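You operate a simulated robot arm through the tools that you are given. There is no shell and no other tool.

Carry out the task below with a simulated robot arm. There is one attempt and no reset: what you move stays moved.

JOB
Brake on, then tap both handle grips home with the mallet.
Fine: put the mallet back. Set down upright: mallet.
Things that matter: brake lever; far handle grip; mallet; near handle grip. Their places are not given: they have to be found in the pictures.

Only the result counts: the job must be done as asked and must still hold three seconds after the hand-in. Knocking over, shifting, dropping, spilling or breaking anything else fails it.

ROBOT AND FRAMES
A 7-joint arm with a two-finger parallel gripper, fixed in place. Base frame: the origin is on the floor under the middle of its stand, x ahead of it, y to its left, z up; the work surface is at about z = 559. Readings come in mm, degrees, newtons and seconds.
With the tool pointing down near the work surface it reaches from about 160 to 640 mm from the base axis. Its first joint turns from -66.0 to 66.0 degrees. Payload 1.57 kg.
The TCP is the grasp point between the finger pads, 30 mm short of the fingertips. In the tool frame z runs along the fingers and y along their closing line. Largest opening 110 mm; finger width 24, thickness 12; the body of the gripper, 48 by 112 mm, starts 78 mm behind the TCP.
Orientation is that of the tool frame in the base frame, as [roll, pitch, yaw] about the fixed x, y, z axes, in that order (R = Rz(yaw) Ry(pitch) Rx(roll)). With the fingers straight down and closing along the base's y, the tool's x points along the base's -x, its y along +y and its z along -z.

CONTROLS
- The arm moves only by the tool jog_arm. Its argument "increments" is a list of rows, each an object (a shift or turn left out is 0, a gripper value left out holds the last) with "translation": the shift along the base's x, y, z in mm, a list of three; "delta_rot": the turn, a rotation vector about the base's x, y, z in degrees, a list of three; "jaw": the closure, from 0 (fully open) to 1 (shut). In form: [{"translation": [tx, ty, tz], "delta_rot": [wx, wy, wz], "jaw": jaw}, ...]. A call has 1 to 20 rows; each row shifts and turns the commanded pose from where the row before left it. Each row takes 0.2 s and may step no farther than 50 mm and 8.6 degrees from the row before; otherwise, or with a gripper value out of range, the whole call is refused. Where a pose cannot be reached the arm comes as near as it can. A force on the tool above 60 N (or 10 N above the force at the start of the call, whichever is more), or a blocked arm, ends the call early, and 0.2 s more pass. The fingers move at their own pace (about 108 mm/s each) and stop on an object; they squeeze with about 42 N. The grip force told is the motor's: it shows also when the fingers shut on nothing. Time passes only in rows, and 0.2 s behind the last, so rows that do not move let the fingers close. It gives the time, the measured TCP pose, the force on the tool (base axes), the opening and the grip force at its end, in the units of the frame above (readings bear some noise), with the torque about the TCP (base axes, N m) and any sound that the robot's microphone picked up.
- Cameras (640 x 400 px; columns grow to the right, rows downward): "scene" is fixed at [159, -403.6, 1392]; the picture's right is [0.79, -0.61, 0.00], its down [-0.46, -0.59, -0.66] and it looks along [0.40, 0.52, -0.75] (base axes); focal length 369 px, centre (320, 200). "wrist" rides on the gripper at [70, 16, -141] in the tool frame; the picture's right is [-0.23, 0.97, 0.00], its down [-0.86, -0.20, -0.48] and it looks along [-0.47, -0.11, 0.88] (tool axes); focal length 222 px, centre (320, 200).
- capture(camera): a new picture of that camera. It takes no simulated time.
- pixel_to_xyz(camera, pixels): for up to 12 pixels [column, row] of the newest picture of that camera ("zoom" is the newest enlarged one), the place [x, y, z] in the base frame of the surface seen there, good to about 2 mm, but the place of the scene camera against the robot may be out by one fixed shift of up to 12 mm in any direction. It takes no simulated time.
- enlarge(camera, box): a new picture of the part [left, top, right, bottom] of that camera's present view, enlarged. It takes no simulated time.
- job_done(): hands the job in; it is judged then, once.

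Unless the task says otherwise, let go and move clear before handing in.

The tools are called after "Emit:" as name(argument=value, ...) on one line, values as JSON. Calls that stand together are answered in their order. jog_arm: Moves the arm, as the interface text tells. Its arguments: {"type":"object","properties":{"increments":{"type":"array","items":{"type":"object","properties":{"translation":{"type":"array","items":{"type":"number"}},"delta_rot":{"type":"array","items":{"type":"number"}},"jaw":{"type":"number"}}}}},"required":["increments"]} The other tools are called the same way: capture (camera) takes a picture; pixel_to_xyz (camera, pixels) gives the place of the surface under pixels of a picture; enlarge (camera, box) takes an enlarged picture of a part of a camera's view; job_done () hands the job in.

At the start:

```text
time_s: 0.0
tool_pos: [474.8, 1.8, 1027.5]
orientation: [180.0, 0.0, -180.0]
contact_force: [0.2, 0.0, 0.0]
ft_torque: [-0.02, 0.01, 0.0]
grip_width: 110.1
gripper_force: 0.0
```

scene: 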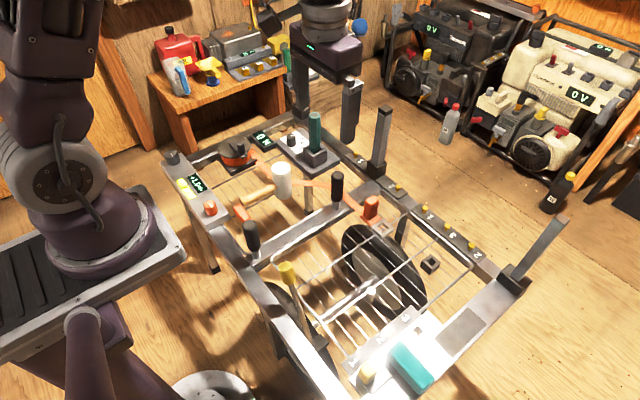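
wrist: 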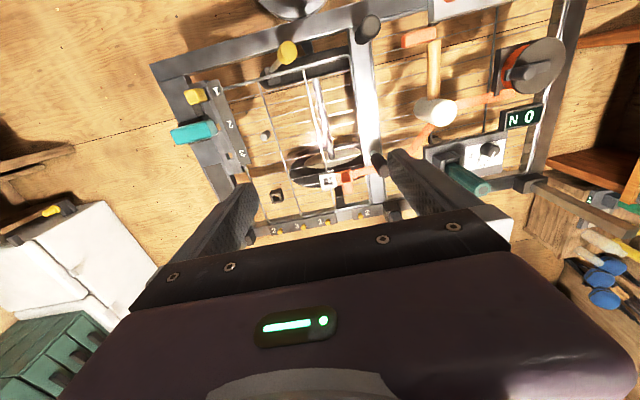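

The scene shows a cart frame with two black grips (around pixels 251,235 and 337,188), a mallet (around 265,190), and several levers. I'll enlarge several parts to identify everything.

Emit:
enlarge(camera="scene", box=[160, 110, 400, 260])

Emit:
enlarge(camera="scene", box=[240, 210, 480, 360])

Emit:
enlarge(camera="wrist", box=[140, 0, 640, 250])

```text
2.67 times, centred on (280, 185) of scene
```

zoom: 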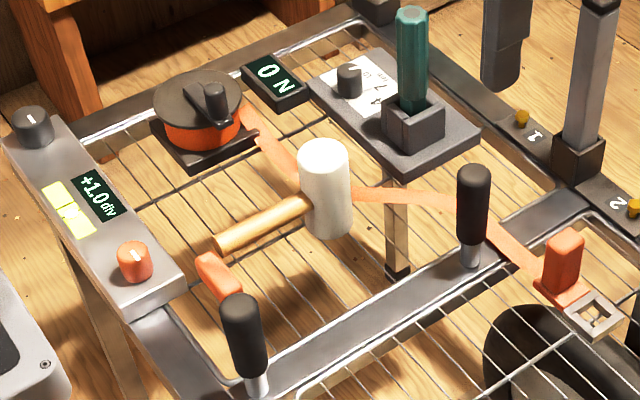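

```text
2.67 times, centred on (360, 285) of scene
```

zoom: 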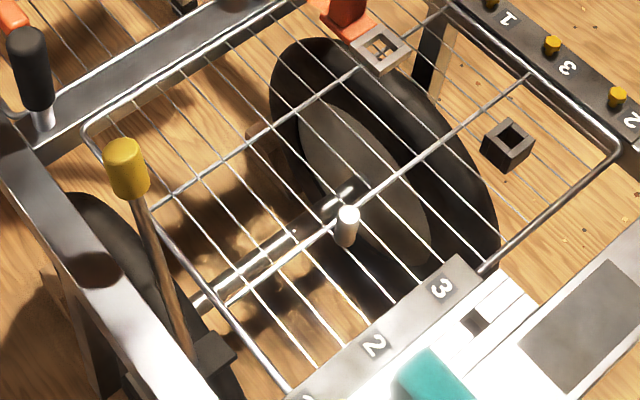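

```text
1.28 times, centred on (390, 125) of wrist
```

zoom: 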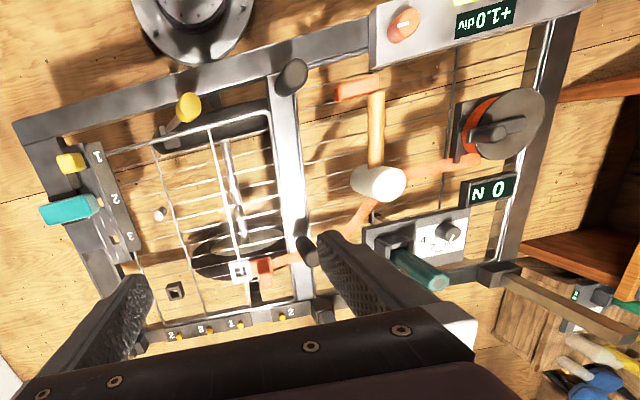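

The mallet has a white head and wooden handle, and the two black grips sit on metal posts. The yellow-knobbed lever by the wheel may be the brake. I'll measure places.

Emit:
pixel_to_xyz(camera="scene", pixels=[[281, 165], [282, 182], [262, 193], [243, 202], [251, 225], [252, 248], [337, 177], [337, 195], [286, 268], [300, 300], [371, 291], [410, 370]])

Emit:
pixel_to_xyz(camera="scene", pixels=[[315, 120], [315, 150], [235, 150], [262, 140], [210, 209], [197, 185], [371, 205], [384, 227], [240, 212], [383, 110], [300, 245], [430, 264]])

Emit:
enlarge(camera="scene", box=[230, 250, 350, 400])

Emit:
enlarge(camera="scene", box=[330, 270, 490, 400])

Emit:
enlarge(camera="scene", box=[220, 140, 320, 220])

```text
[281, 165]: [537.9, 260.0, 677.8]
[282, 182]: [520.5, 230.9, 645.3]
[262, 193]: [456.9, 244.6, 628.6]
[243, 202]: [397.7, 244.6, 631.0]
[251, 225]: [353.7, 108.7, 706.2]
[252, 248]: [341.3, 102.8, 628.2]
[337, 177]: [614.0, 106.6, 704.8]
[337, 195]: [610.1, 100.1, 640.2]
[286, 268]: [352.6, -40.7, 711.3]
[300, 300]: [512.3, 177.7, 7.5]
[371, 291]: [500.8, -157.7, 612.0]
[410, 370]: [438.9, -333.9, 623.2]
```

```text
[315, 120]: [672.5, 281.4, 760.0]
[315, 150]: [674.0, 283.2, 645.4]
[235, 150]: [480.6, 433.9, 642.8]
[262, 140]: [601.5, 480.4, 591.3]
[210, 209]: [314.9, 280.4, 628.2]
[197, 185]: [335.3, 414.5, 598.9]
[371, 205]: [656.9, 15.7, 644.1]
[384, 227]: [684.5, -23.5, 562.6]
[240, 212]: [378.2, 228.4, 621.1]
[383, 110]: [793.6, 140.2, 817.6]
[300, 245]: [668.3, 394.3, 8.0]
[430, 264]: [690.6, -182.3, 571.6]
```

```text
2.67 times, centred on (290, 325) of scene
```

zoom: 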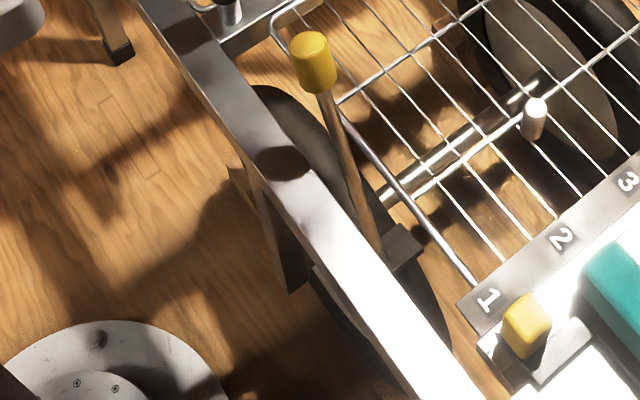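

```text
3.08 times, centred on (410, 335) of scene
```

zoom: 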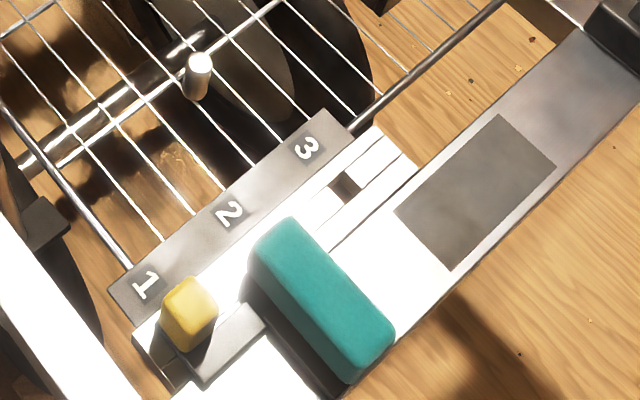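

```text
5.00 times, centred on (270, 180) of scene
```

zoom: 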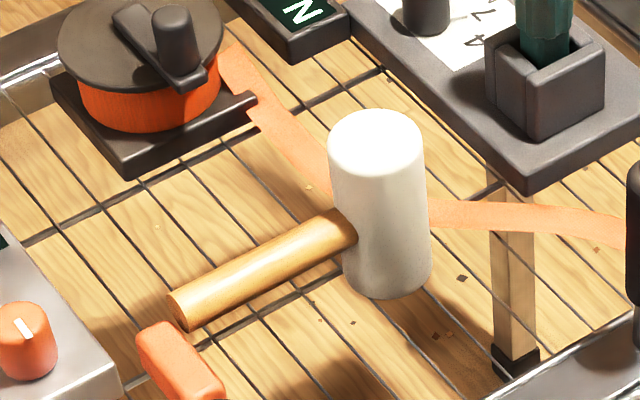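

The mallet head stands upright on a wire deck with the handle horizontal. I'll look in more detail at the yellow lever's base (around 305,342), the grips, and the deck.

Emit:
enlarge(camera="scene", box=[270, 300, 350, 350])

Emit:
pixel_to_xyz(camera="scene", pixels=[[288, 264], [288, 283], [293, 300], [297, 320], [300, 335], [308, 340], [316, 342], [302, 350], [320, 365], [280, 320], [345, 295], [305, 285]])

Emit:
enlarge(camera="scene", box=[225, 200, 305, 270])

Emit:
enlarge(camera="scene", box=[300, 160, 400, 240])

Emit:
enlarge(camera="scene", box=[270, 90, 430, 200])

Emit:
enlarge(camera="wrist", box=[240, 10, 400, 110])

```text
8.00 times, centred on (310, 325) of scene
```

zoom: 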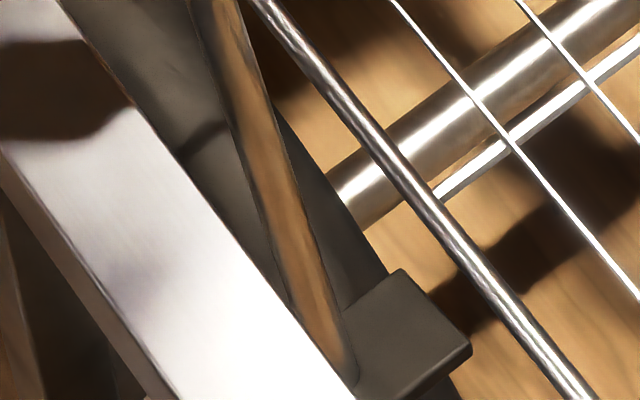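

```text
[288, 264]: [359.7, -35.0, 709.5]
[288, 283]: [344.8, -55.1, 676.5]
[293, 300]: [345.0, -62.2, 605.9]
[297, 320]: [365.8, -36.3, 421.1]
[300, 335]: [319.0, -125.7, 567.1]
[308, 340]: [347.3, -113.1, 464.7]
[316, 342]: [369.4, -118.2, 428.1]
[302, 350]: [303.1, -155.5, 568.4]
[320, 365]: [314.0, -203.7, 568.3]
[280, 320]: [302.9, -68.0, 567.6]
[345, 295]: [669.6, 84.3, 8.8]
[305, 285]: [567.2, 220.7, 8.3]
```

```text
5.71 times, centred on (265, 235) of scene
```

zoom: 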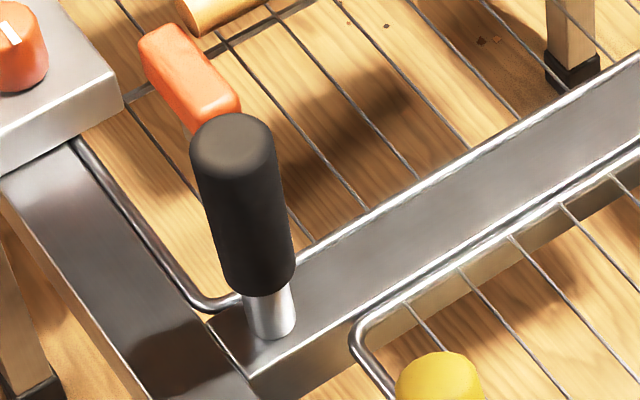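

```text
5.00 times, centred on (350, 200) of scene
```

zoom: 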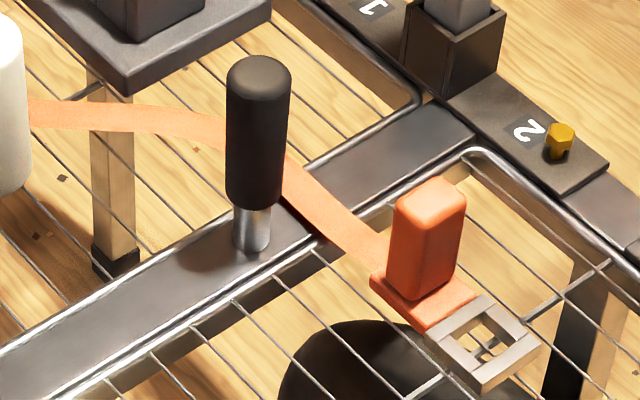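

```text
3.64 times, centred on (350, 145) of scene
```

zoom: 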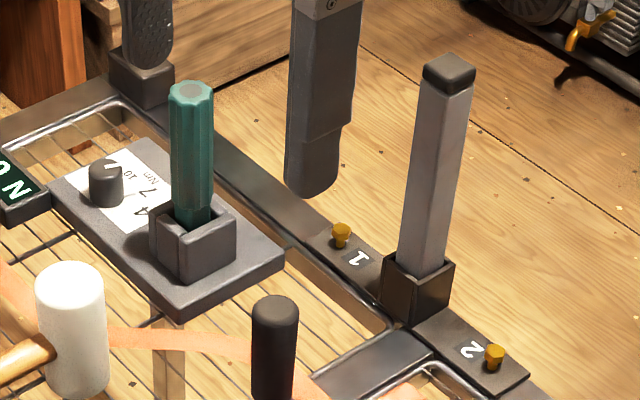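

```text
4.00 times, centred on (320, 60) of wrist
```

zoom: 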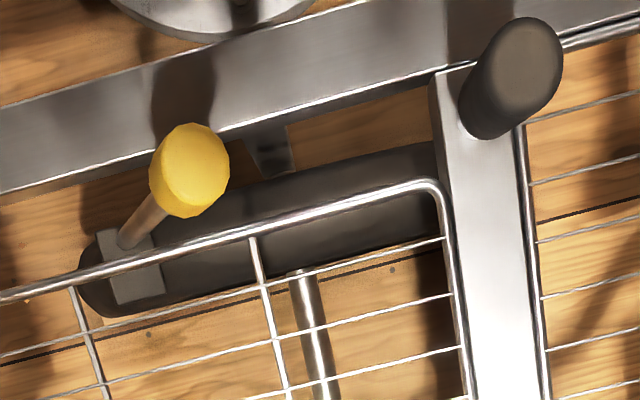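

The yellow knob (about 287,266) sits on a rod running down to a block on the near wheel's tyre, so it is very likely the brake lever. I'll lower the arm for a closer wrist view.

Emit:
jog_arm(increments=[{"translation": [0, -20, -45]}, {"translation": [0, -20, -45]}, {"translation": [0, -20, -45]}, {"translation": [0, -20, -30]}, {}])

Emit:
capture(camera="wrist")

Emit:
enlarge(camera="wrist", box=[220, 0, 420, 125])

```text
time_s: 1.2
tool_pos: [479.6, -76.5, 860.6]
orientation: [-179.9, 0.0, -179.9]
contact_force: [-0.8, -0.8, 0.0]
ft_torque: [0.0, 0.01, -0.03]
grip_width: 109.8
gripper_force: 0.1
```

```text
taken
```

wrist: 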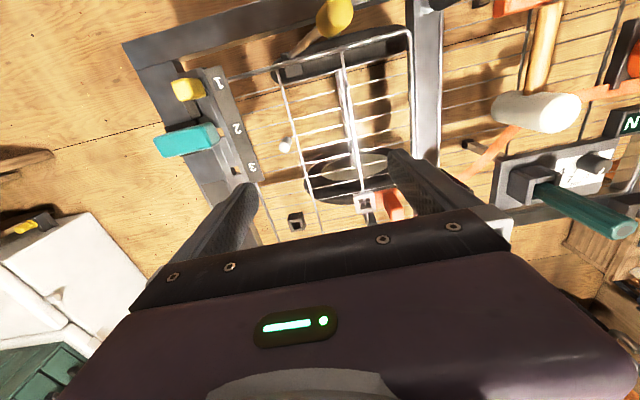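

```text
3.20 times, centred on (320, 62) of wrist
```

zoom: 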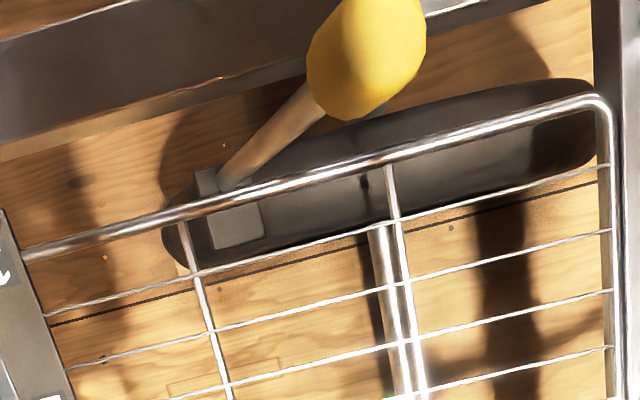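

The lever's block rests near the -y end of the tyre (zoom pixel 235,225), and the rod leans toward +y. I'll measure with the wrist camera, which is consistent with the robot frame.

Emit:
pixel_to_xyz(camera="zoom", pixels=[[370, 60], [340, 95], [290, 125], [230, 185], [235, 225], [205, 180], [180, 215], [400, 110], [560, 130], [380, 235], [300, 160], [330, 180]])

Emit:
pixel_to_xyz(camera="wrist", pixels=[[575, 110], [520, 110], [540, 60], [548, 20], [430, 100], [345, 65], [390, 205], [200, 140], [335, 12], [425, 4], [470, 147], [560, 190]])

```text
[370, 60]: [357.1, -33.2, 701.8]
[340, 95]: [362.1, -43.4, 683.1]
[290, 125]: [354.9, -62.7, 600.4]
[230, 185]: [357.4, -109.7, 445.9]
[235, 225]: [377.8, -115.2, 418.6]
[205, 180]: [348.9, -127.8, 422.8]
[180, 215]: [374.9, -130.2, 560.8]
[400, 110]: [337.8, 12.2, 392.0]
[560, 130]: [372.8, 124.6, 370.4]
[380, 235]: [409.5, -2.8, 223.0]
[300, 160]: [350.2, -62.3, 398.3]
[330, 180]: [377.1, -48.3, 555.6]
```

```text
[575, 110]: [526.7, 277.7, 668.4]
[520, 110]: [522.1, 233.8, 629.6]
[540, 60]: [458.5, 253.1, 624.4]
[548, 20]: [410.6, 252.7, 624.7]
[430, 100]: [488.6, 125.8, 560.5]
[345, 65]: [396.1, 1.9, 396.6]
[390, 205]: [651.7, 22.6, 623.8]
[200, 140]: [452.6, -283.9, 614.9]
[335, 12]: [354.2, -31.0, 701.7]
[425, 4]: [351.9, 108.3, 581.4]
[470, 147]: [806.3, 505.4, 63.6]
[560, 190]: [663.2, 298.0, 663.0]
```

The lever knob is near (355,-35,700) and its pivot near (352,-118,430). I'll turn the tool 90° so the fingers close along x, and look at the lever from the -y side.

Emit:
jog_arm(increments=[{"translation": [-10, 0, 0], "delta_rot": [0, 0, 8.5]}, {"translation": [-10, 0, 0], "delta_rot": [0, 0, 8.5]}, {"translation": [-10, 0, 0], "delta_rot": [0, 0, 8.5]}, {"translation": [-10, 0, 0], "delta_rot": [0, 0, 8.5]}, {"translation": [-10, 0, 0], "delta_rot": [0, 0, 8.5]}, {"translation": [-10, 0, 0], "delta_rot": [0, 0, 8.5]}, {"translation": [-10, 0, 0], "delta_rot": [0, 0, 8.5]}, {"translation": [-10, 0, 0], "delta_rot": [0, 0, 8.5]}, {"translation": [-10, 0, 0], "delta_rot": [0, 0, 8.5]}, {"translation": [-15, 0, 0], "delta_rot": [0, 0, 8.5]}, {"translation": [-15, 0, 0], "delta_rot": [0, 0, 5]}, {}])

Emit:
capture(camera="wrist")

Emit:
capture(camera="scene")

```text
time_s: 3.8
tool_pos: [355.0, -78.4, 865.2]
orientation: [-180.0, 0.0, -90.0]
contact_force: [0.5, 0.2, 0.0]
ft_torque: [0.03, 0.01, -0.01]
grip_width: 110.1
gripper_force: 0.1
```

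```text
taken
```

wrist: 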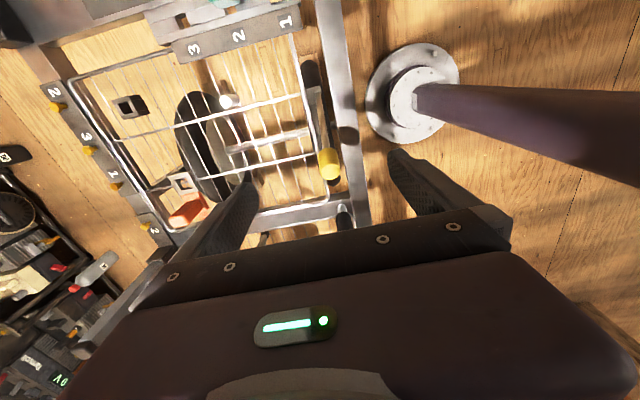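

```text
taken
```

scene: 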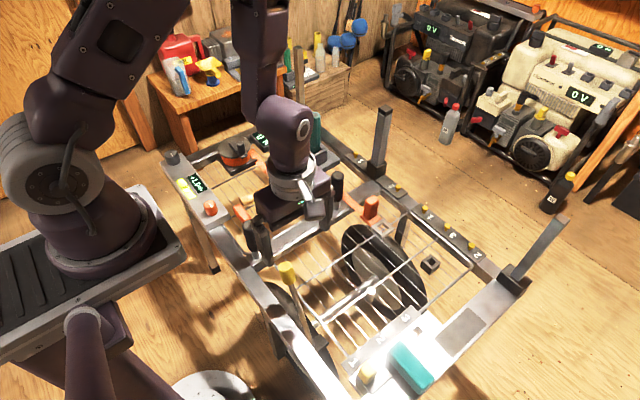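

The wrist view shows the lever with knob at (329,163) and rod toward (313,95). I'll enlarge both views of the base.

Emit:
enlarge(camera="wrist", box=[270, 40, 390, 220])

Emit:
enlarge(camera="wrist", box=[290, 60, 350, 110])

Emit:
pixel_to_xyz(camera="wrist", pixels=[[329, 163], [329, 172], [323, 140], [318, 115], [314, 92], [310, 75], [343, 213], [316, 90], [311, 65], [341, 110], [228, 101]])

```text
2.22 times, centred on (330, 130) of wrist
```

zoom: 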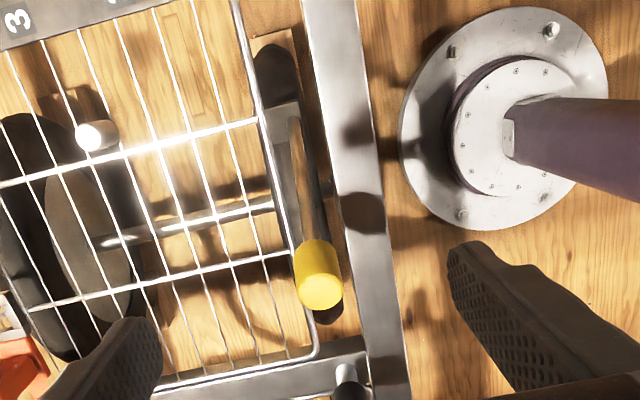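

```text
8.00 times, centred on (320, 85) of wrist
```

zoom: 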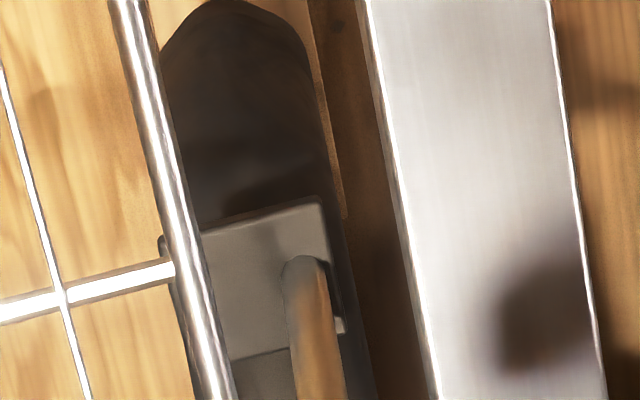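

```text
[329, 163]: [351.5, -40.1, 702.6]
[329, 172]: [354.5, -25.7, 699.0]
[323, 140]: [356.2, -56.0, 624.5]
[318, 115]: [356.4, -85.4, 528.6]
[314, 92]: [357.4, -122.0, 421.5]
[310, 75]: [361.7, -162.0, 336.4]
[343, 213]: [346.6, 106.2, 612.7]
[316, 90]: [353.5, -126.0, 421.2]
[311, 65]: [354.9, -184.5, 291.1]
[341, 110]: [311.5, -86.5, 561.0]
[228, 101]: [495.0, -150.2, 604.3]
```

The lever's rod goes from the block at about (356,-118,421) up to the knob top at about (353,-33,701), leaning 17° toward +y. I'll descend around the knob with the fingers open.

Emit:
jog_arm(increments=[{"translation": [0, 40, 0]}, {"translation": [0, 0, -45]}, {"translation": [0, 0, -45]}, {"translation": [0, 0, -45]}, {"translation": [0, 0, -40]}, {}])

Emit:
capture(camera="wrist")

Emit:
enlarge(camera="scene", box=[220, 200, 380, 360])

```text
time_s: 5.2
tool_pos: [355.9, -37.9, 690.9]
orientation: [180.0, 0.0, -90.0]
contact_force: [-0.5, 0.6, 0.5]
ft_torque: [-0.03, 0.01, 0.02]
grip_width: 110.1
gripper_force: 0.0
```

```text
taken
```

wrist: 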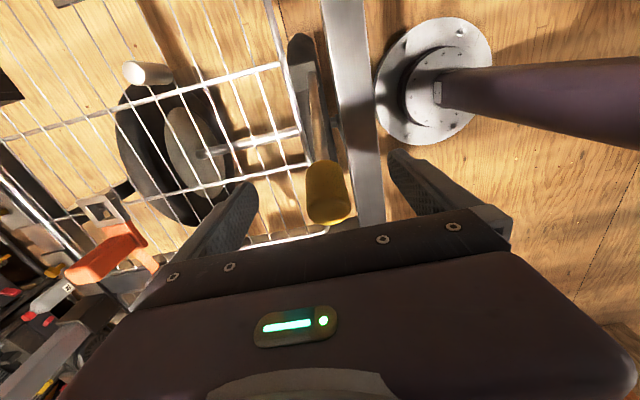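

```text
2.50 times, centred on (300, 280) of scene
```

zoom: 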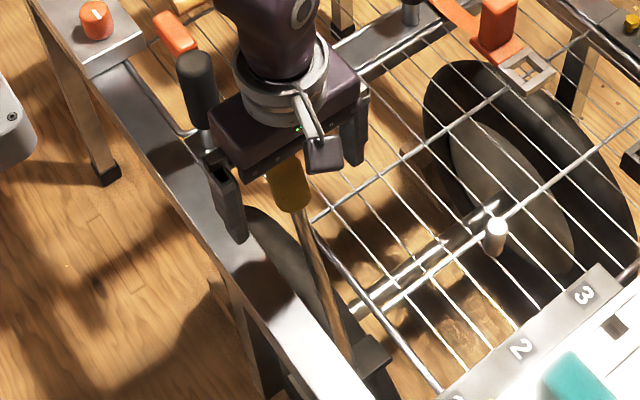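

The knob sits between the fingers. Before gripping, I'll take a closer look at the block at the lever's base from this angle.

Emit:
enlarge(camera="wrist", box=[270, 30, 370, 230])

Emit:
pixel_to_xyz(camera="wrist", pixels=[[325, 170], [328, 190], [328, 215], [308, 185], [346, 185], [318, 130], [314, 100], [308, 80], [305, 68], [300, 45], [320, 90]])

```text
2.00 times, centred on (320, 130) of wrist
```

zoom: 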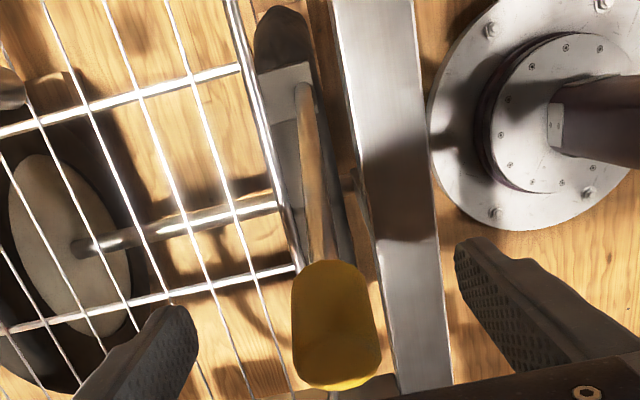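

```text
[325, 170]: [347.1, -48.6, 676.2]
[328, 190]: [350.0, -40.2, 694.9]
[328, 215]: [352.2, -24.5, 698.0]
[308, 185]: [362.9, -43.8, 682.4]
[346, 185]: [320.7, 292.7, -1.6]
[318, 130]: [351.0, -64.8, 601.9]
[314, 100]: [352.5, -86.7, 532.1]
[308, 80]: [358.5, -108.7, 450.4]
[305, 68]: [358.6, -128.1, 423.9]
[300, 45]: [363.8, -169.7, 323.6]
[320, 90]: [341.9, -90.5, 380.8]
```

The knob is centred near (351,-38,685). I'll close the fingers on it.

Emit:
jog_arm(increments=[{"translation": [-3, 0, 0], "jaw": 0.5}, {"jaw": 0.7}, {"jaw": 1}, {}, {}])

```text
time_s: 6.4
tool_pos: [351.8, -38.9, 689.5]
orientation: [179.8, 0.0, -90.1]
contact_force: [-11.6, -2.1, -6.0]
ft_torque: [0.08, -0.8, 0.39]
grip_width: 31.5
gripper_force: 40.0
```

The knob is held (opening 31.5). I'll test the lever gently toward -y along its arc.

Emit:
jog_arm(increments=[{"translation": [-1, -4, 1]}, {"translation": [0, -4, 1]}, {"translation": [0, -4, 1]}, {}])

```text
time_s: 7.4
tool_pos: [352.4, -49.5, 692.4]
orientation: [-179.9, -0.1, -89.9]
contact_force: [-3.7, 10.4, 17.4]
ft_torque: [1.08, 0.92, -0.18]
grip_width: 31.6
gripper_force: 40.7
```

It moved about 11 mm with modest force. I'll check whether the lever itself moved.

Emit:
enlarge(camera="wrist", box=[270, 30, 370, 230])

Emit:
enlarge(camera="scene", box=[220, 200, 380, 360])

```text
2.00 times, centred on (320, 130) of wrist
```

zoom: 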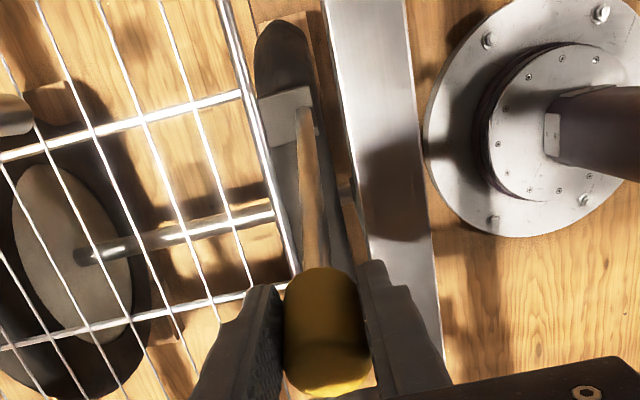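

```text
2.50 times, centred on (300, 280) of scene
```

zoom: 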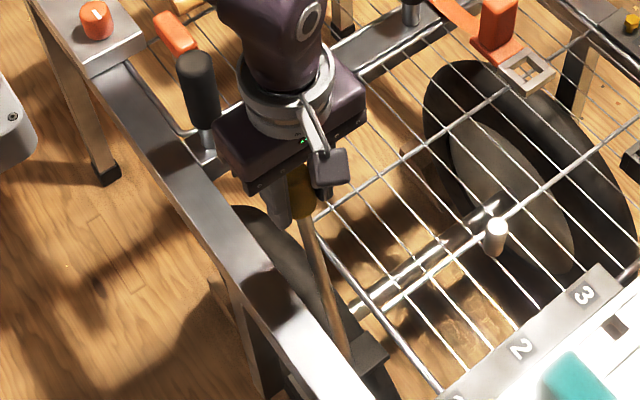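

The knob moved with the fingers. I'll measure the rod's new line to confirm that the lever rotated.

Emit:
pixel_to_xyz(camera="zoom", pixels=[[296, 210], [315, 255], [322, 290], [345, 340], [300, 190]])

Emit:
capture(camera="wrist")

Emit:
pixel_to_xyz(camera="wrist", pixels=[[317, 140], [316, 120], [315, 105], [312, 85], [307, 75], [320, 170], [323, 190], [310, 160], [302, 45]])

```text
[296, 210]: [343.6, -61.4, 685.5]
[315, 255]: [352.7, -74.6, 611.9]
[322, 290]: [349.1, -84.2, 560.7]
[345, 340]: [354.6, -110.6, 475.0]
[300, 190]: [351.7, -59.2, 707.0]
```

```text
taken
```

wrist: 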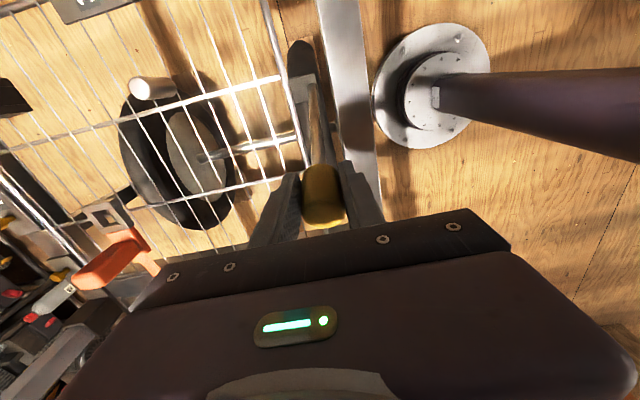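

```text
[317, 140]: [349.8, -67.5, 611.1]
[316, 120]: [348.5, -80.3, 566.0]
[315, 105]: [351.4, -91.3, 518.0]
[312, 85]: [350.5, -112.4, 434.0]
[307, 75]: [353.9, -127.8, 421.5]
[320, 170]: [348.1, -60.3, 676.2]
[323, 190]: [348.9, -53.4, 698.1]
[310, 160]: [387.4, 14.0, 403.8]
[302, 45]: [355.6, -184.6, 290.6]
```

The lever rotated about 2.5° toward -y. To learn whether its start position was an end stop, I'll return and try slightly past it toward +y.

Emit:
jog_arm(increments=[{"translation": [0, 4, -1]}, {"translation": [0, 4, -1]}, {"translation": [0, 4, -1]}, {}])

Emit:
jog_arm(increments=[{"translation": [0, 4, -1]}, {"translation": [0, 4, -1]}, {}])

```text
time_s: 8.4
tool_pos: [353.1, -38.3, 690.0]
orientation: [-179.9, -0.1, -90.0]
contact_force: [6.4, -16.3, -19.6]
ft_torque: [-0.45, 0.87, -0.27]
grip_width: 31.9
gripper_force: 41.1
```

```text
time_s: 9.2
tool_pos: [351.6, -31.3, 686.7]
orientation: [-179.8, -0.1, -90.1]
contact_force: [15.8, -25.3, 10.1]
ft_torque: [-0.14, 0.73, -0.35]
grip_width: 31.8
gripper_force: 39.8
```

The y force rose to -25 N. I'll check whether the lever truly moved past its start angle.

Emit:
capture(camera="wrist")

Emit:
enlarge(camera="wrist", box=[270, 30, 370, 230])

Emit:
pixel_to_xyz(camera="wrist", pixels=[[321, 155], [320, 145], [319, 135], [317, 120], [315, 105], [312, 90], [325, 175], [328, 195]])

```text
taken
```

wrist: 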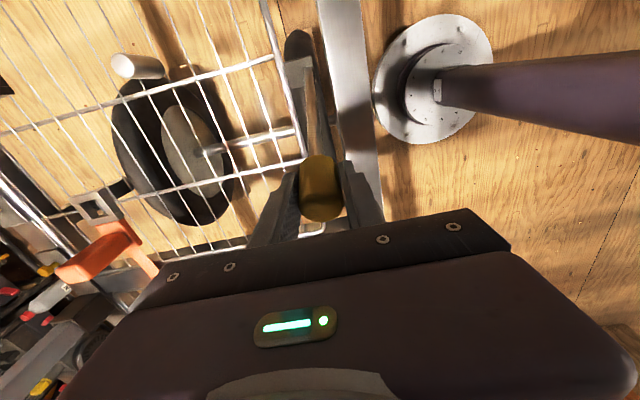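

```text
2.00 times, centred on (320, 130) of wrist
```

zoom: 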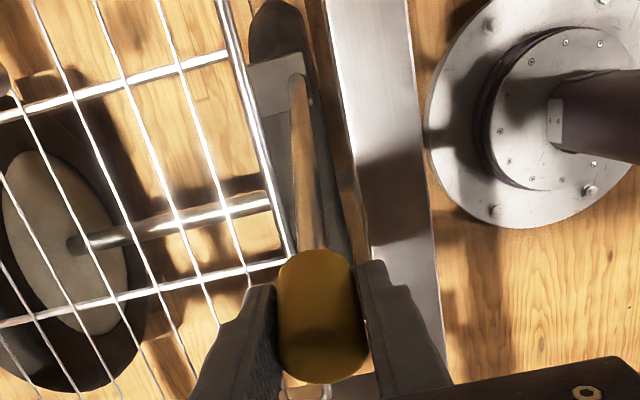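

```text
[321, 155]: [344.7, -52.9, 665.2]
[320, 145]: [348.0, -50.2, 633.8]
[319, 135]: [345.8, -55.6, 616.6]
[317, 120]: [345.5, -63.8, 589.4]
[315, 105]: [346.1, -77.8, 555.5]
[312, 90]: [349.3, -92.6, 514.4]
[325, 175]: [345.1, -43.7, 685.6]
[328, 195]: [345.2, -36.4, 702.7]
```

The measurements are ambiguous at the 2 mm noise level. I'll use the fixed scene camera to compare the rod's pixel line against the first picture.

Emit:
enlarge(camera="scene", box=[230, 250, 350, 400])

Emit:
enlarge(camera="scene", box=[270, 300, 350, 350])

```text
2.67 times, centred on (290, 325) of scene
```

zoom: 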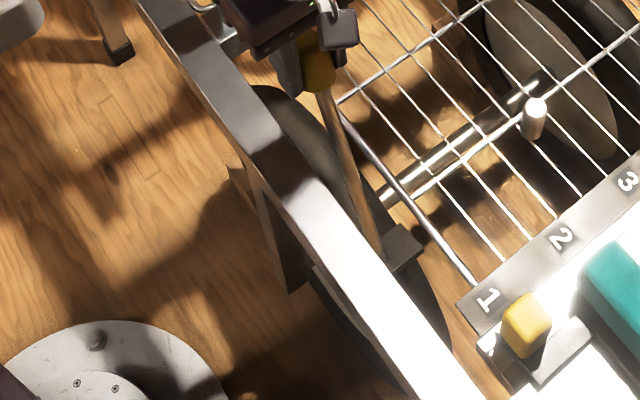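

```text
8.00 times, centred on (310, 325) of scene
```

zoom: 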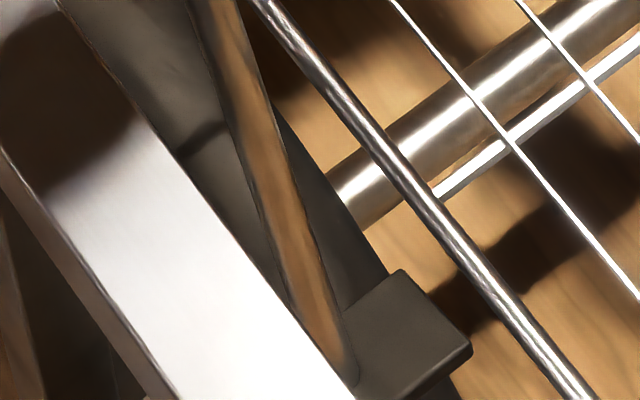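

The rod's line is identical to the first picture, so +y is blocked by an end stop and the brake must go toward -y. I'll reopen, re-centre on the knob, and regrip.

Emit:
jog_arm(increments=[{"jaw": 0.5}, {"jaw": 0.5}, {"translation": [1, -8, 0], "jaw": 0.5}, {"jaw": 0.5}, {"jaw": 1}, {"jaw": 1}, {"jaw": 1}])

Emit:
enlarge(camera="wrist", box=[270, 30, 370, 230])

```text
time_s: 10.8
tool_pos: [352.5, -37.9, 686.0]
orientation: [180.0, 0.0, -90.0]
contact_force: [5.2, 0.1, -3.7]
ft_torque: [0.1, 0.73, -0.1]
grip_width: 31.4
gripper_force: 40.1
```

```text
2.00 times, centred on (320, 130) of wrist
```

zoom: 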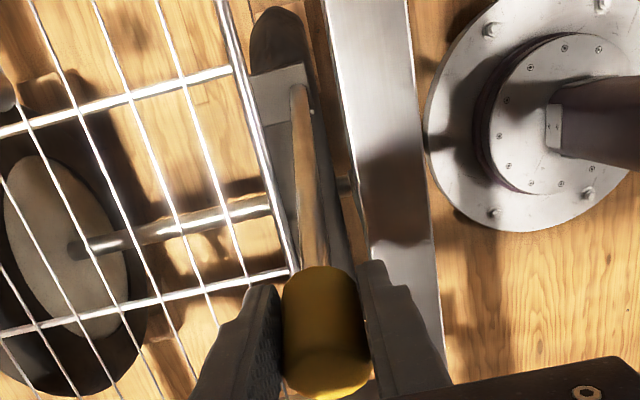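

The knob is regripped cleanly. I'll swing the lever toward -y along its arc, turning the tool with it.

Emit:
jog_arm(increments=[{"translation": [0, -11.9, 3.3], "delta_rot": [2.5, 0, 0]}, {"translation": [0, -12.0, 2.7], "delta_rot": [2.5, 0, 0]}, {"translation": [0, -12.2, 2.2], "delta_rot": [2.5, 0, 0]}, {"translation": [0, -12.2, 1.7], "delta_rot": [2.5, 0, 0]}, {}])

```text
time_s: 12.0
tool_pos: [350.1, -87.6, 694.8]
orientation: [180.0, 10.0, -90.0]
contact_force: [-6.8, 5.1, -12.4]
ft_torque: [0.98, -0.97, 0.31]
grip_width: 31.6
gripper_force: 40.2
```

The lever follows with light resistance. I'll continue the arc.

Emit:
jog_arm(increments=[{"translation": [0, -12.3, 0.4], "delta_rot": [2.5, 0, 0]}, {"translation": [0, -12.3, 0.4], "delta_rot": [2.5, 0, 0]}, {"translation": [0, -12.3, 0.0], "delta_rot": [2.5, 0, 0]}, {"translation": [0, -12.3, -0.5], "delta_rot": [2.5, 0, 0]}, {}])

Emit:
enlarge(camera="scene", box=[230, 240, 390, 400])

```text
time_s: 13.2
tool_pos: [351.9, -138.6, 695.4]
orientation: [179.8, 20.1, -89.9]
contact_force: [-8.3, 7.5, -20.6]
ft_torque: [0.28, -0.72, 0.01]
grip_width: 31.5
gripper_force: 40.1
```

```text
2.50 times, centred on (310, 320) of scene
```

zoom: 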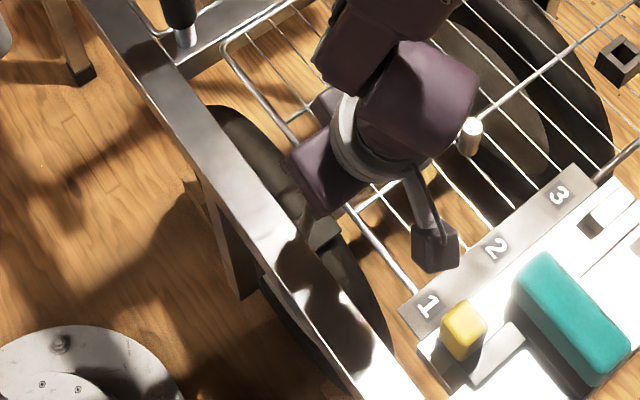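

The lever keeps moving with about 8 N; the downward pull suggests I am slightly high. I'll continue the swing while dropping a bit.

Emit:
jog_arm(increments=[{"translation": [0, -12.3, -2.5], "delta_rot": [2.5, 0, 0]}, {"translation": [0, -12.2, -2.5], "delta_rot": [2.5, 0, 0]}, {"translation": [0, -12.2, -2.5], "delta_rot": [2.5, 0, 0]}, {}])

Emit:
capture(camera="wrist")

```text
time_s: 14.2
tool_pos: [348.5, -175.6, 687.3]
orientation: [178.8, 25.1, -90.3]
contact_force: [-0.6, -0.6, -0.6]
ft_torque: [-0.1, 0.03, 0.03]
grip_width: 0.1
gripper_force: 21.9
out of reach, approached as far as the arm can: row 3
```

```text
taken
```

wrist: 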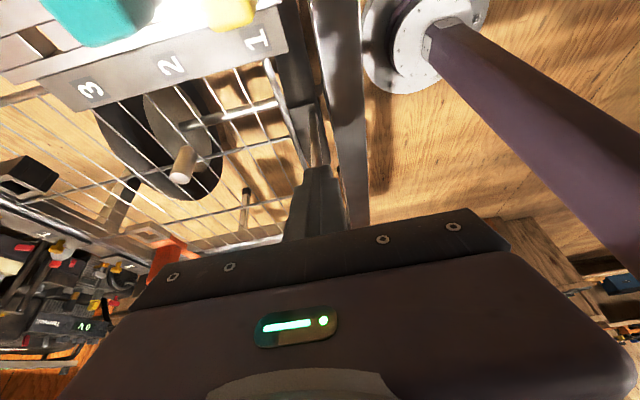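

The fingers slid off the knob (opening 0.1), probably because the lever reached its other stop. I'll check where the lever is now.

Emit:
enlarge(camera="wrist", box=[240, 60, 400, 260])

Emit:
enlarge(camera="scene", box=[230, 240, 390, 400])

```text
2.00 times, centred on (320, 160) of wrist
```

zoom: 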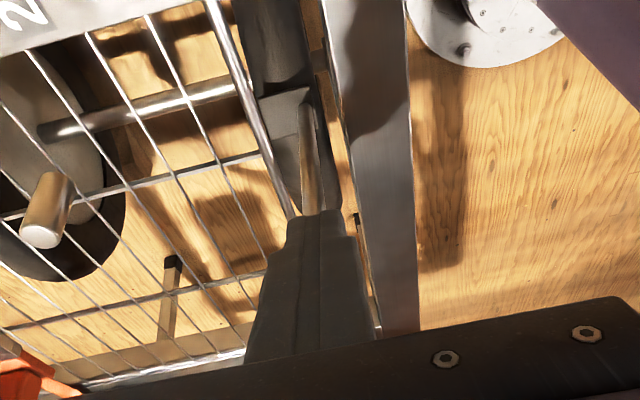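

```text
2.50 times, centred on (310, 320) of scene
```

zoom: 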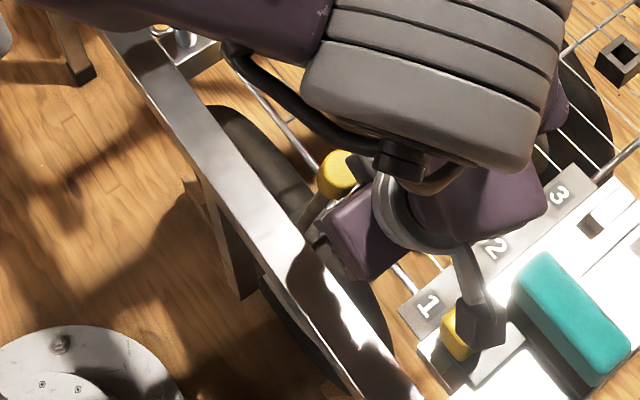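

The knob is visible at scene pixel about (316,310), beside the gripper. I'll measure it.

Emit:
pixel_to_xyz(camera="zoom", pixels=[[335, 170], [335, 185], [320, 205], [312, 215], [325, 165], [345, 160]])

Emit:
pixel_to_xyz(camera="wrist", pixels=[[314, 130], [316, 145], [312, 118], [310, 110]])

```text
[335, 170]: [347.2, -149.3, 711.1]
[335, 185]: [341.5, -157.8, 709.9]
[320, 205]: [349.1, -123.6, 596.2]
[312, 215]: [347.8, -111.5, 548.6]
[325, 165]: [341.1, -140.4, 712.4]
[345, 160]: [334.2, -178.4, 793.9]
```

```text
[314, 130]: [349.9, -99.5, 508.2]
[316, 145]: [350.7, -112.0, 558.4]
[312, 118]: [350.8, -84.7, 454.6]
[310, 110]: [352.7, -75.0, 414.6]
```

The lever has swung to about -15° with the knob top at (345,-150,711), and its pivot turns out to be near z=494. I'll back the gripper off toward -y while turning it upright, so it clears the knob.

Emit:
jog_arm(increments=[{"translation": [0, -4, 0], "delta_rot": [-6, 0, 0]}, {"translation": [0, -6, 0], "delta_rot": [-6, 0, 0]}, {"translation": [0, -6, 0], "delta_rot": [-6, 0, 0]}, {"translation": [0, -4, 0], "delta_rot": [-4, 0, 0]}, {}])

Emit:
enlarge(camera="scene", box=[230, 240, 390, 400])

Emit:
capture(camera="wrist")

```text
time_s: 15.4
tool_pos: [348.4, -195.4, 688.1]
orientation: [-179.9, 5.5, -90.0]
contact_force: [0.5, -0.8, 0.2]
ft_torque: [0.01, 0.02, 0.01]
grip_width: 0.0
gripper_force: 20.9
```

```text
2.50 times, centred on (310, 320) of scene
```

zoom: 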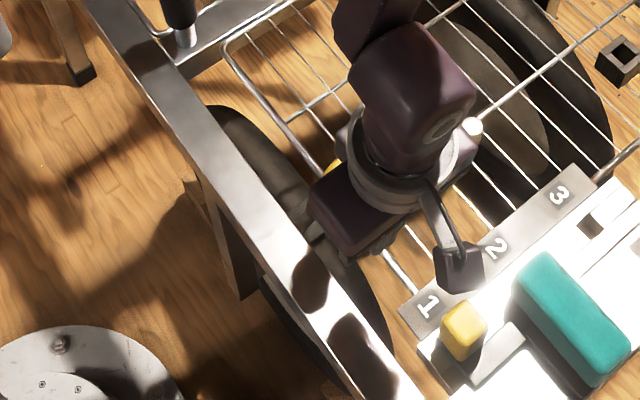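

```text
taken
```

wrist: 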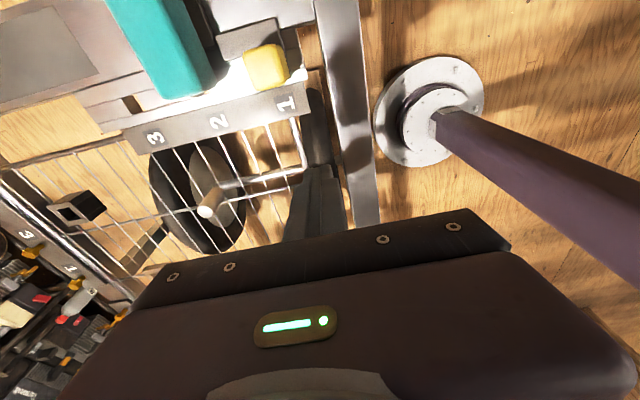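

The gripper is clear of the knob on the -y side. I'll raise it and view the lever unobstructed.

Emit:
jog_arm(increments=[{"translation": [0, -5, 40], "delta_rot": [-5.5, 0, 0]}, {"translation": [0, 0, 45]}, {"translation": [0, 0, 45]}, {"translation": [0, 30, 40], "jaw": 0}, {"translation": [0, 40, 0]}, {"translation": [0, 40, 0]}, {"translation": [0, 40, 0]}, {}])

Emit:
capture(camera="wrist")

Emit:
enlarge(camera="scene", box=[230, 240, 390, 400])

Emit:
enlarge(camera="wrist", box=[270, 30, 370, 230])

```text
time_s: 17.2
tool_pos: [352.0, -47.8, 857.7]
orientation: [180.0, 0.1, -89.9]
contact_force: [-0.4, 0.6, -1.5]
ft_torque: [-0.02, -0.01, 0.02]
grip_width: 109.9
gripper_force: 0.2
```

```text
taken
```

wrist: 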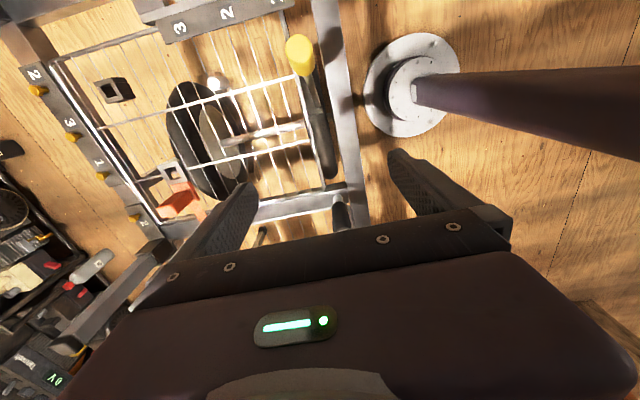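

```text
2.50 times, centred on (310, 320) of scene
```

zoom: 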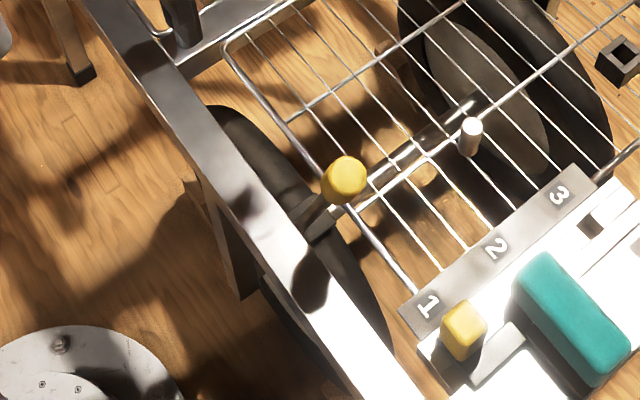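

```text
2.00 times, centred on (320, 130) of wrist
```

zoom: 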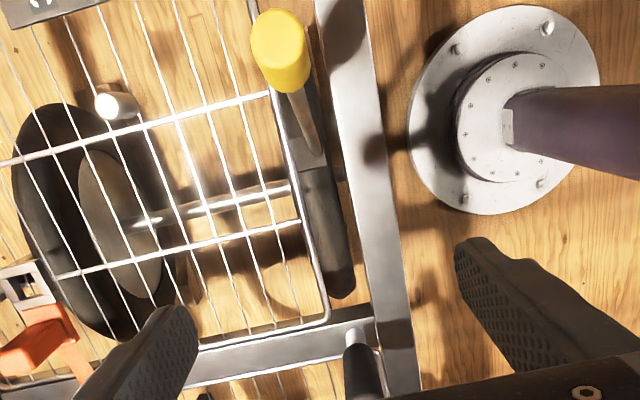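

The lever now leans toward -y (knob at wrist pixel about 300,57). I'll measure it and the shoe block to judge whether it's fully over.

Emit:
pixel_to_xyz(camera="wrist", pixels=[[300, 55], [302, 68], [308, 85], [312, 95], [315, 105], [313, 112], [310, 118], [316, 120], [309, 75], [320, 150], [325, 172]])

Emit:
enlarge(camera="wrist", box=[285, 30, 345, 130])

Emit:
enlarge(camera="scene", box=[280, 290, 340, 350])

```text
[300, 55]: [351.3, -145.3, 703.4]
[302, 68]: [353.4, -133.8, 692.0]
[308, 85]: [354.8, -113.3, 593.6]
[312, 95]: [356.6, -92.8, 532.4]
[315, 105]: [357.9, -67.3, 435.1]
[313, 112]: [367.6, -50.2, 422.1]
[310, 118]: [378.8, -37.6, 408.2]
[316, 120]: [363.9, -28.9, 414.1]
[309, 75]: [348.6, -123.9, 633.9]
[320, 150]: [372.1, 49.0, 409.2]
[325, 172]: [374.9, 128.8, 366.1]
```

```text
4.00 times, centred on (315, 80) of wrist
```

zoom: 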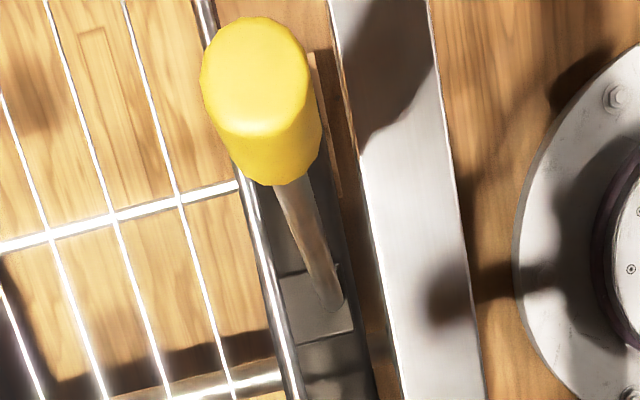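

```text
6.67 times, centred on (310, 320) of scene
```

zoom: 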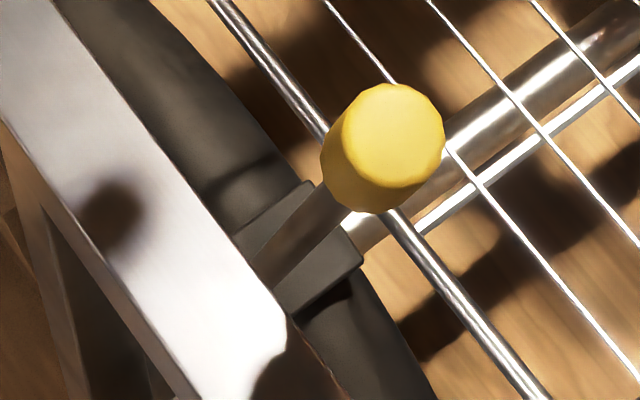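

The lever now leans about -16°, a mirror of its start angle, with the shoe moved onto the tyre's rising part. I'll confirm the stop by pushing gently at the knob from its +y side with closed fingers.

Emit:
jog_arm(increments=[{"translation": [0, -30, -30], "jaw": 1}, {"translation": [0, 0, -45]}, {"translation": [0, 0, -45]}, {"translation": [0, 0, -43]}, {"translation": [0, -12, 0]}, {"translation": [0, -8, 0]}, {}])

Emit:
jog_arm(increments=[{"translation": [0, -5, 0]}, {"translation": [0, -5, 0]}, {}])

Emit:
jog_arm(increments=[{"translation": [0, -4, 0]}, {"translation": [0, -4, 0]}, {}])

```text
time_s: 18.8
tool_pos: [350.9, -99.4, 693.7]
orientation: [-180.0, 0.0, -89.9]
contact_force: [-1.0, -0.1, 0.5]
ft_torque: [0.0, 0.02, 0.01]
grip_width: 0.0
gripper_force: 21.4
```

```text
time_s: 19.6
tool_pos: [349.5, -109.9, 694.3]
orientation: [-180.0, 0.0, -90.1]
contact_force: [-0.9, 0.3, -1.5]
ft_torque: [-0.01, 0.0, -0.03]
grip_width: 0.0
gripper_force: 20.7
```

```text
time_s: 20.4
tool_pos: [349.0, -115.0, 694.0]
orientation: [-179.9, 0.2, -89.7]
contact_force: [2.5, 36.4, 20.6]
ft_torque: [0.87, -0.06, 0.13]
grip_width: 0.2
gripper_force: 20.9
```

At y=-115 the fingers meet 36 N without motion, far above the ~8 N needed earlier. One further small push will confirm the stop.

Emit:
jog_arm(increments=[{"translation": [0, -2, 0]}, {}])

```text
time_s: 21.0
tool_pos: [349.3, -113.4, 694.7]
orientation: [-179.9, 0.5, -89.7]
contact_force: [2.8, 45.6, 19.4]
ft_torque: [1.22, -0.52, 0.03]
grip_width: 0.0
gripper_force: 21.6
```

The lever is solidly against its stop at 46 N, so the brake is on. I'll back off, rise, and travel to above the mallet while turning the tool back.

Emit:
jog_arm(increments=[{"translation": [0, 12, 0]}, {"translation": [0, 20, 20]}, {"translation": [0, 0, 50]}, {"translation": [0, 0, 50]}, {"translation": [0, 0, 50], "jaw": 0.5}, {"translation": [8, 30, 0], "delta_rot": [0, 0, -8.5]}, {"translation": [8, 30, 0], "delta_rot": [0, 0, -8.5]}, {"translation": [8, 30, 0], "delta_rot": [0, 0, -8.5]}, {"translation": [8, 30, 0], "delta_rot": [0, 0, -8.5]}, {"translation": [8, 30, 0], "delta_rot": [0, 0, -8.5]}, {"translation": [8, 30, 0], "delta_rot": [0, 0, -8.5]}, {"translation": [8, 30, 0], "delta_rot": [0, 0, -8.5]}, {"translation": [8, 30, 0], "delta_rot": [0, 0, -8.5]}, {"translation": [8, 30, 0], "delta_rot": [0, 0, -8.5]}, {"translation": [8, 30, 0], "delta_rot": [0, 0, -8.5]}, {"translation": [8, 30, 0], "delta_rot": [0, 0, -5]}, {}])

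Emit:
capture(camera="wrist")

Emit:
capture(camera="scene")

```text
time_s: 24.6
tool_pos: [436.7, 244.5, 865.2]
orientation: [179.9, 0.1, 180.0]
contact_force: [0.5, -0.1, -1.1]
ft_torque: [-0.01, 0.0, -0.03]
grip_width: 55.1
gripper_force: 0.0
```

```text
taken
```

wrist: 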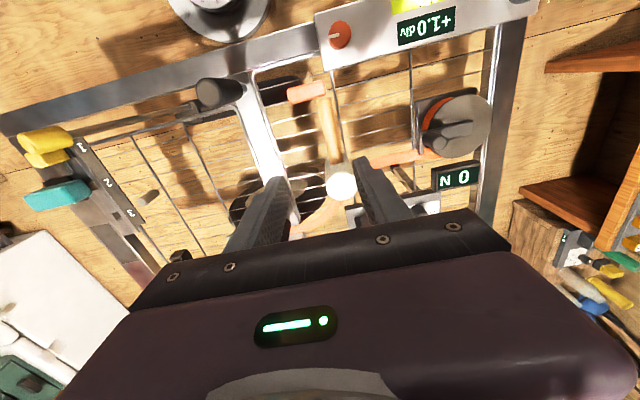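

```text
taken
```

scene: 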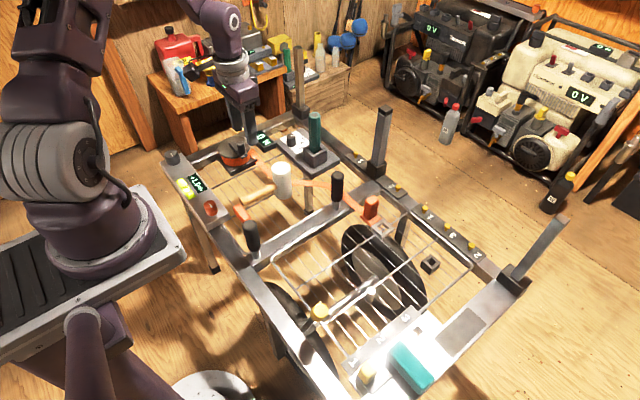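

The lever stays over (scene pixel 320,312), and the mallet is now below the gripper (head at wrist 341,186). I'll measure the mallet and grips with the wrist camera.

Emit:
enlarge(camera="wrist", box=[240, 60, 420, 210])

Emit:
pixel_to_xyz(camera="wrist", pixels=[[341, 186], [341, 176], [329, 186], [354, 186], [332, 150], [328, 130], [322, 102], [323, 98], [337, 160], [320, 115], [305, 92], [300, 150]])

Emit:
pixel_to_xyz(camera="wrist", pixels=[[207, 90], [200, 85], [215, 95], [212, 80], [205, 102], [238, 88], [240, 95], [260, 150], [275, 185], [252, 110]])

```text
2.67 times, centred on (330, 135) of wrist
```

zoom: 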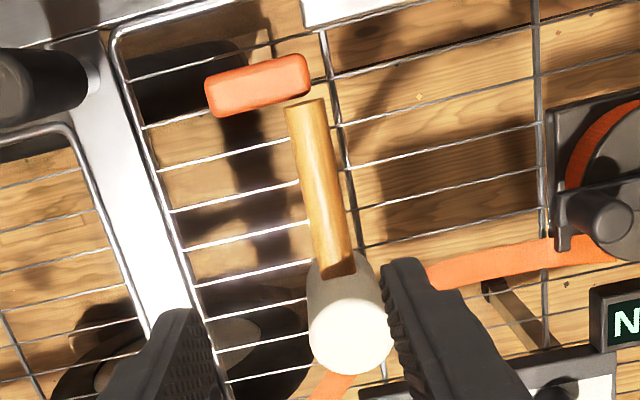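

```text
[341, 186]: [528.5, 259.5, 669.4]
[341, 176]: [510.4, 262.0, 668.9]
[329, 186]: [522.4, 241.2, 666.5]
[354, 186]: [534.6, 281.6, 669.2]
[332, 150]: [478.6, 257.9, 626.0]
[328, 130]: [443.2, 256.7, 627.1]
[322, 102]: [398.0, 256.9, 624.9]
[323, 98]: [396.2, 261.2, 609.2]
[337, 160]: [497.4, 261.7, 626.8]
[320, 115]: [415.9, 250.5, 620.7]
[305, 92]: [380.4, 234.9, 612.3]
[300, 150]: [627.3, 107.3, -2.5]
```

```text
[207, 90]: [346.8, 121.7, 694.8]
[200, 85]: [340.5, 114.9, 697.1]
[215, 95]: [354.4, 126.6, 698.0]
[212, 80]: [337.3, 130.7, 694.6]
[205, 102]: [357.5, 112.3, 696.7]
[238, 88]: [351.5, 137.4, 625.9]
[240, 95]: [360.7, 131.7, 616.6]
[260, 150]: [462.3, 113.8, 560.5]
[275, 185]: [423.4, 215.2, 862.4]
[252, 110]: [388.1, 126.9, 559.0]
```

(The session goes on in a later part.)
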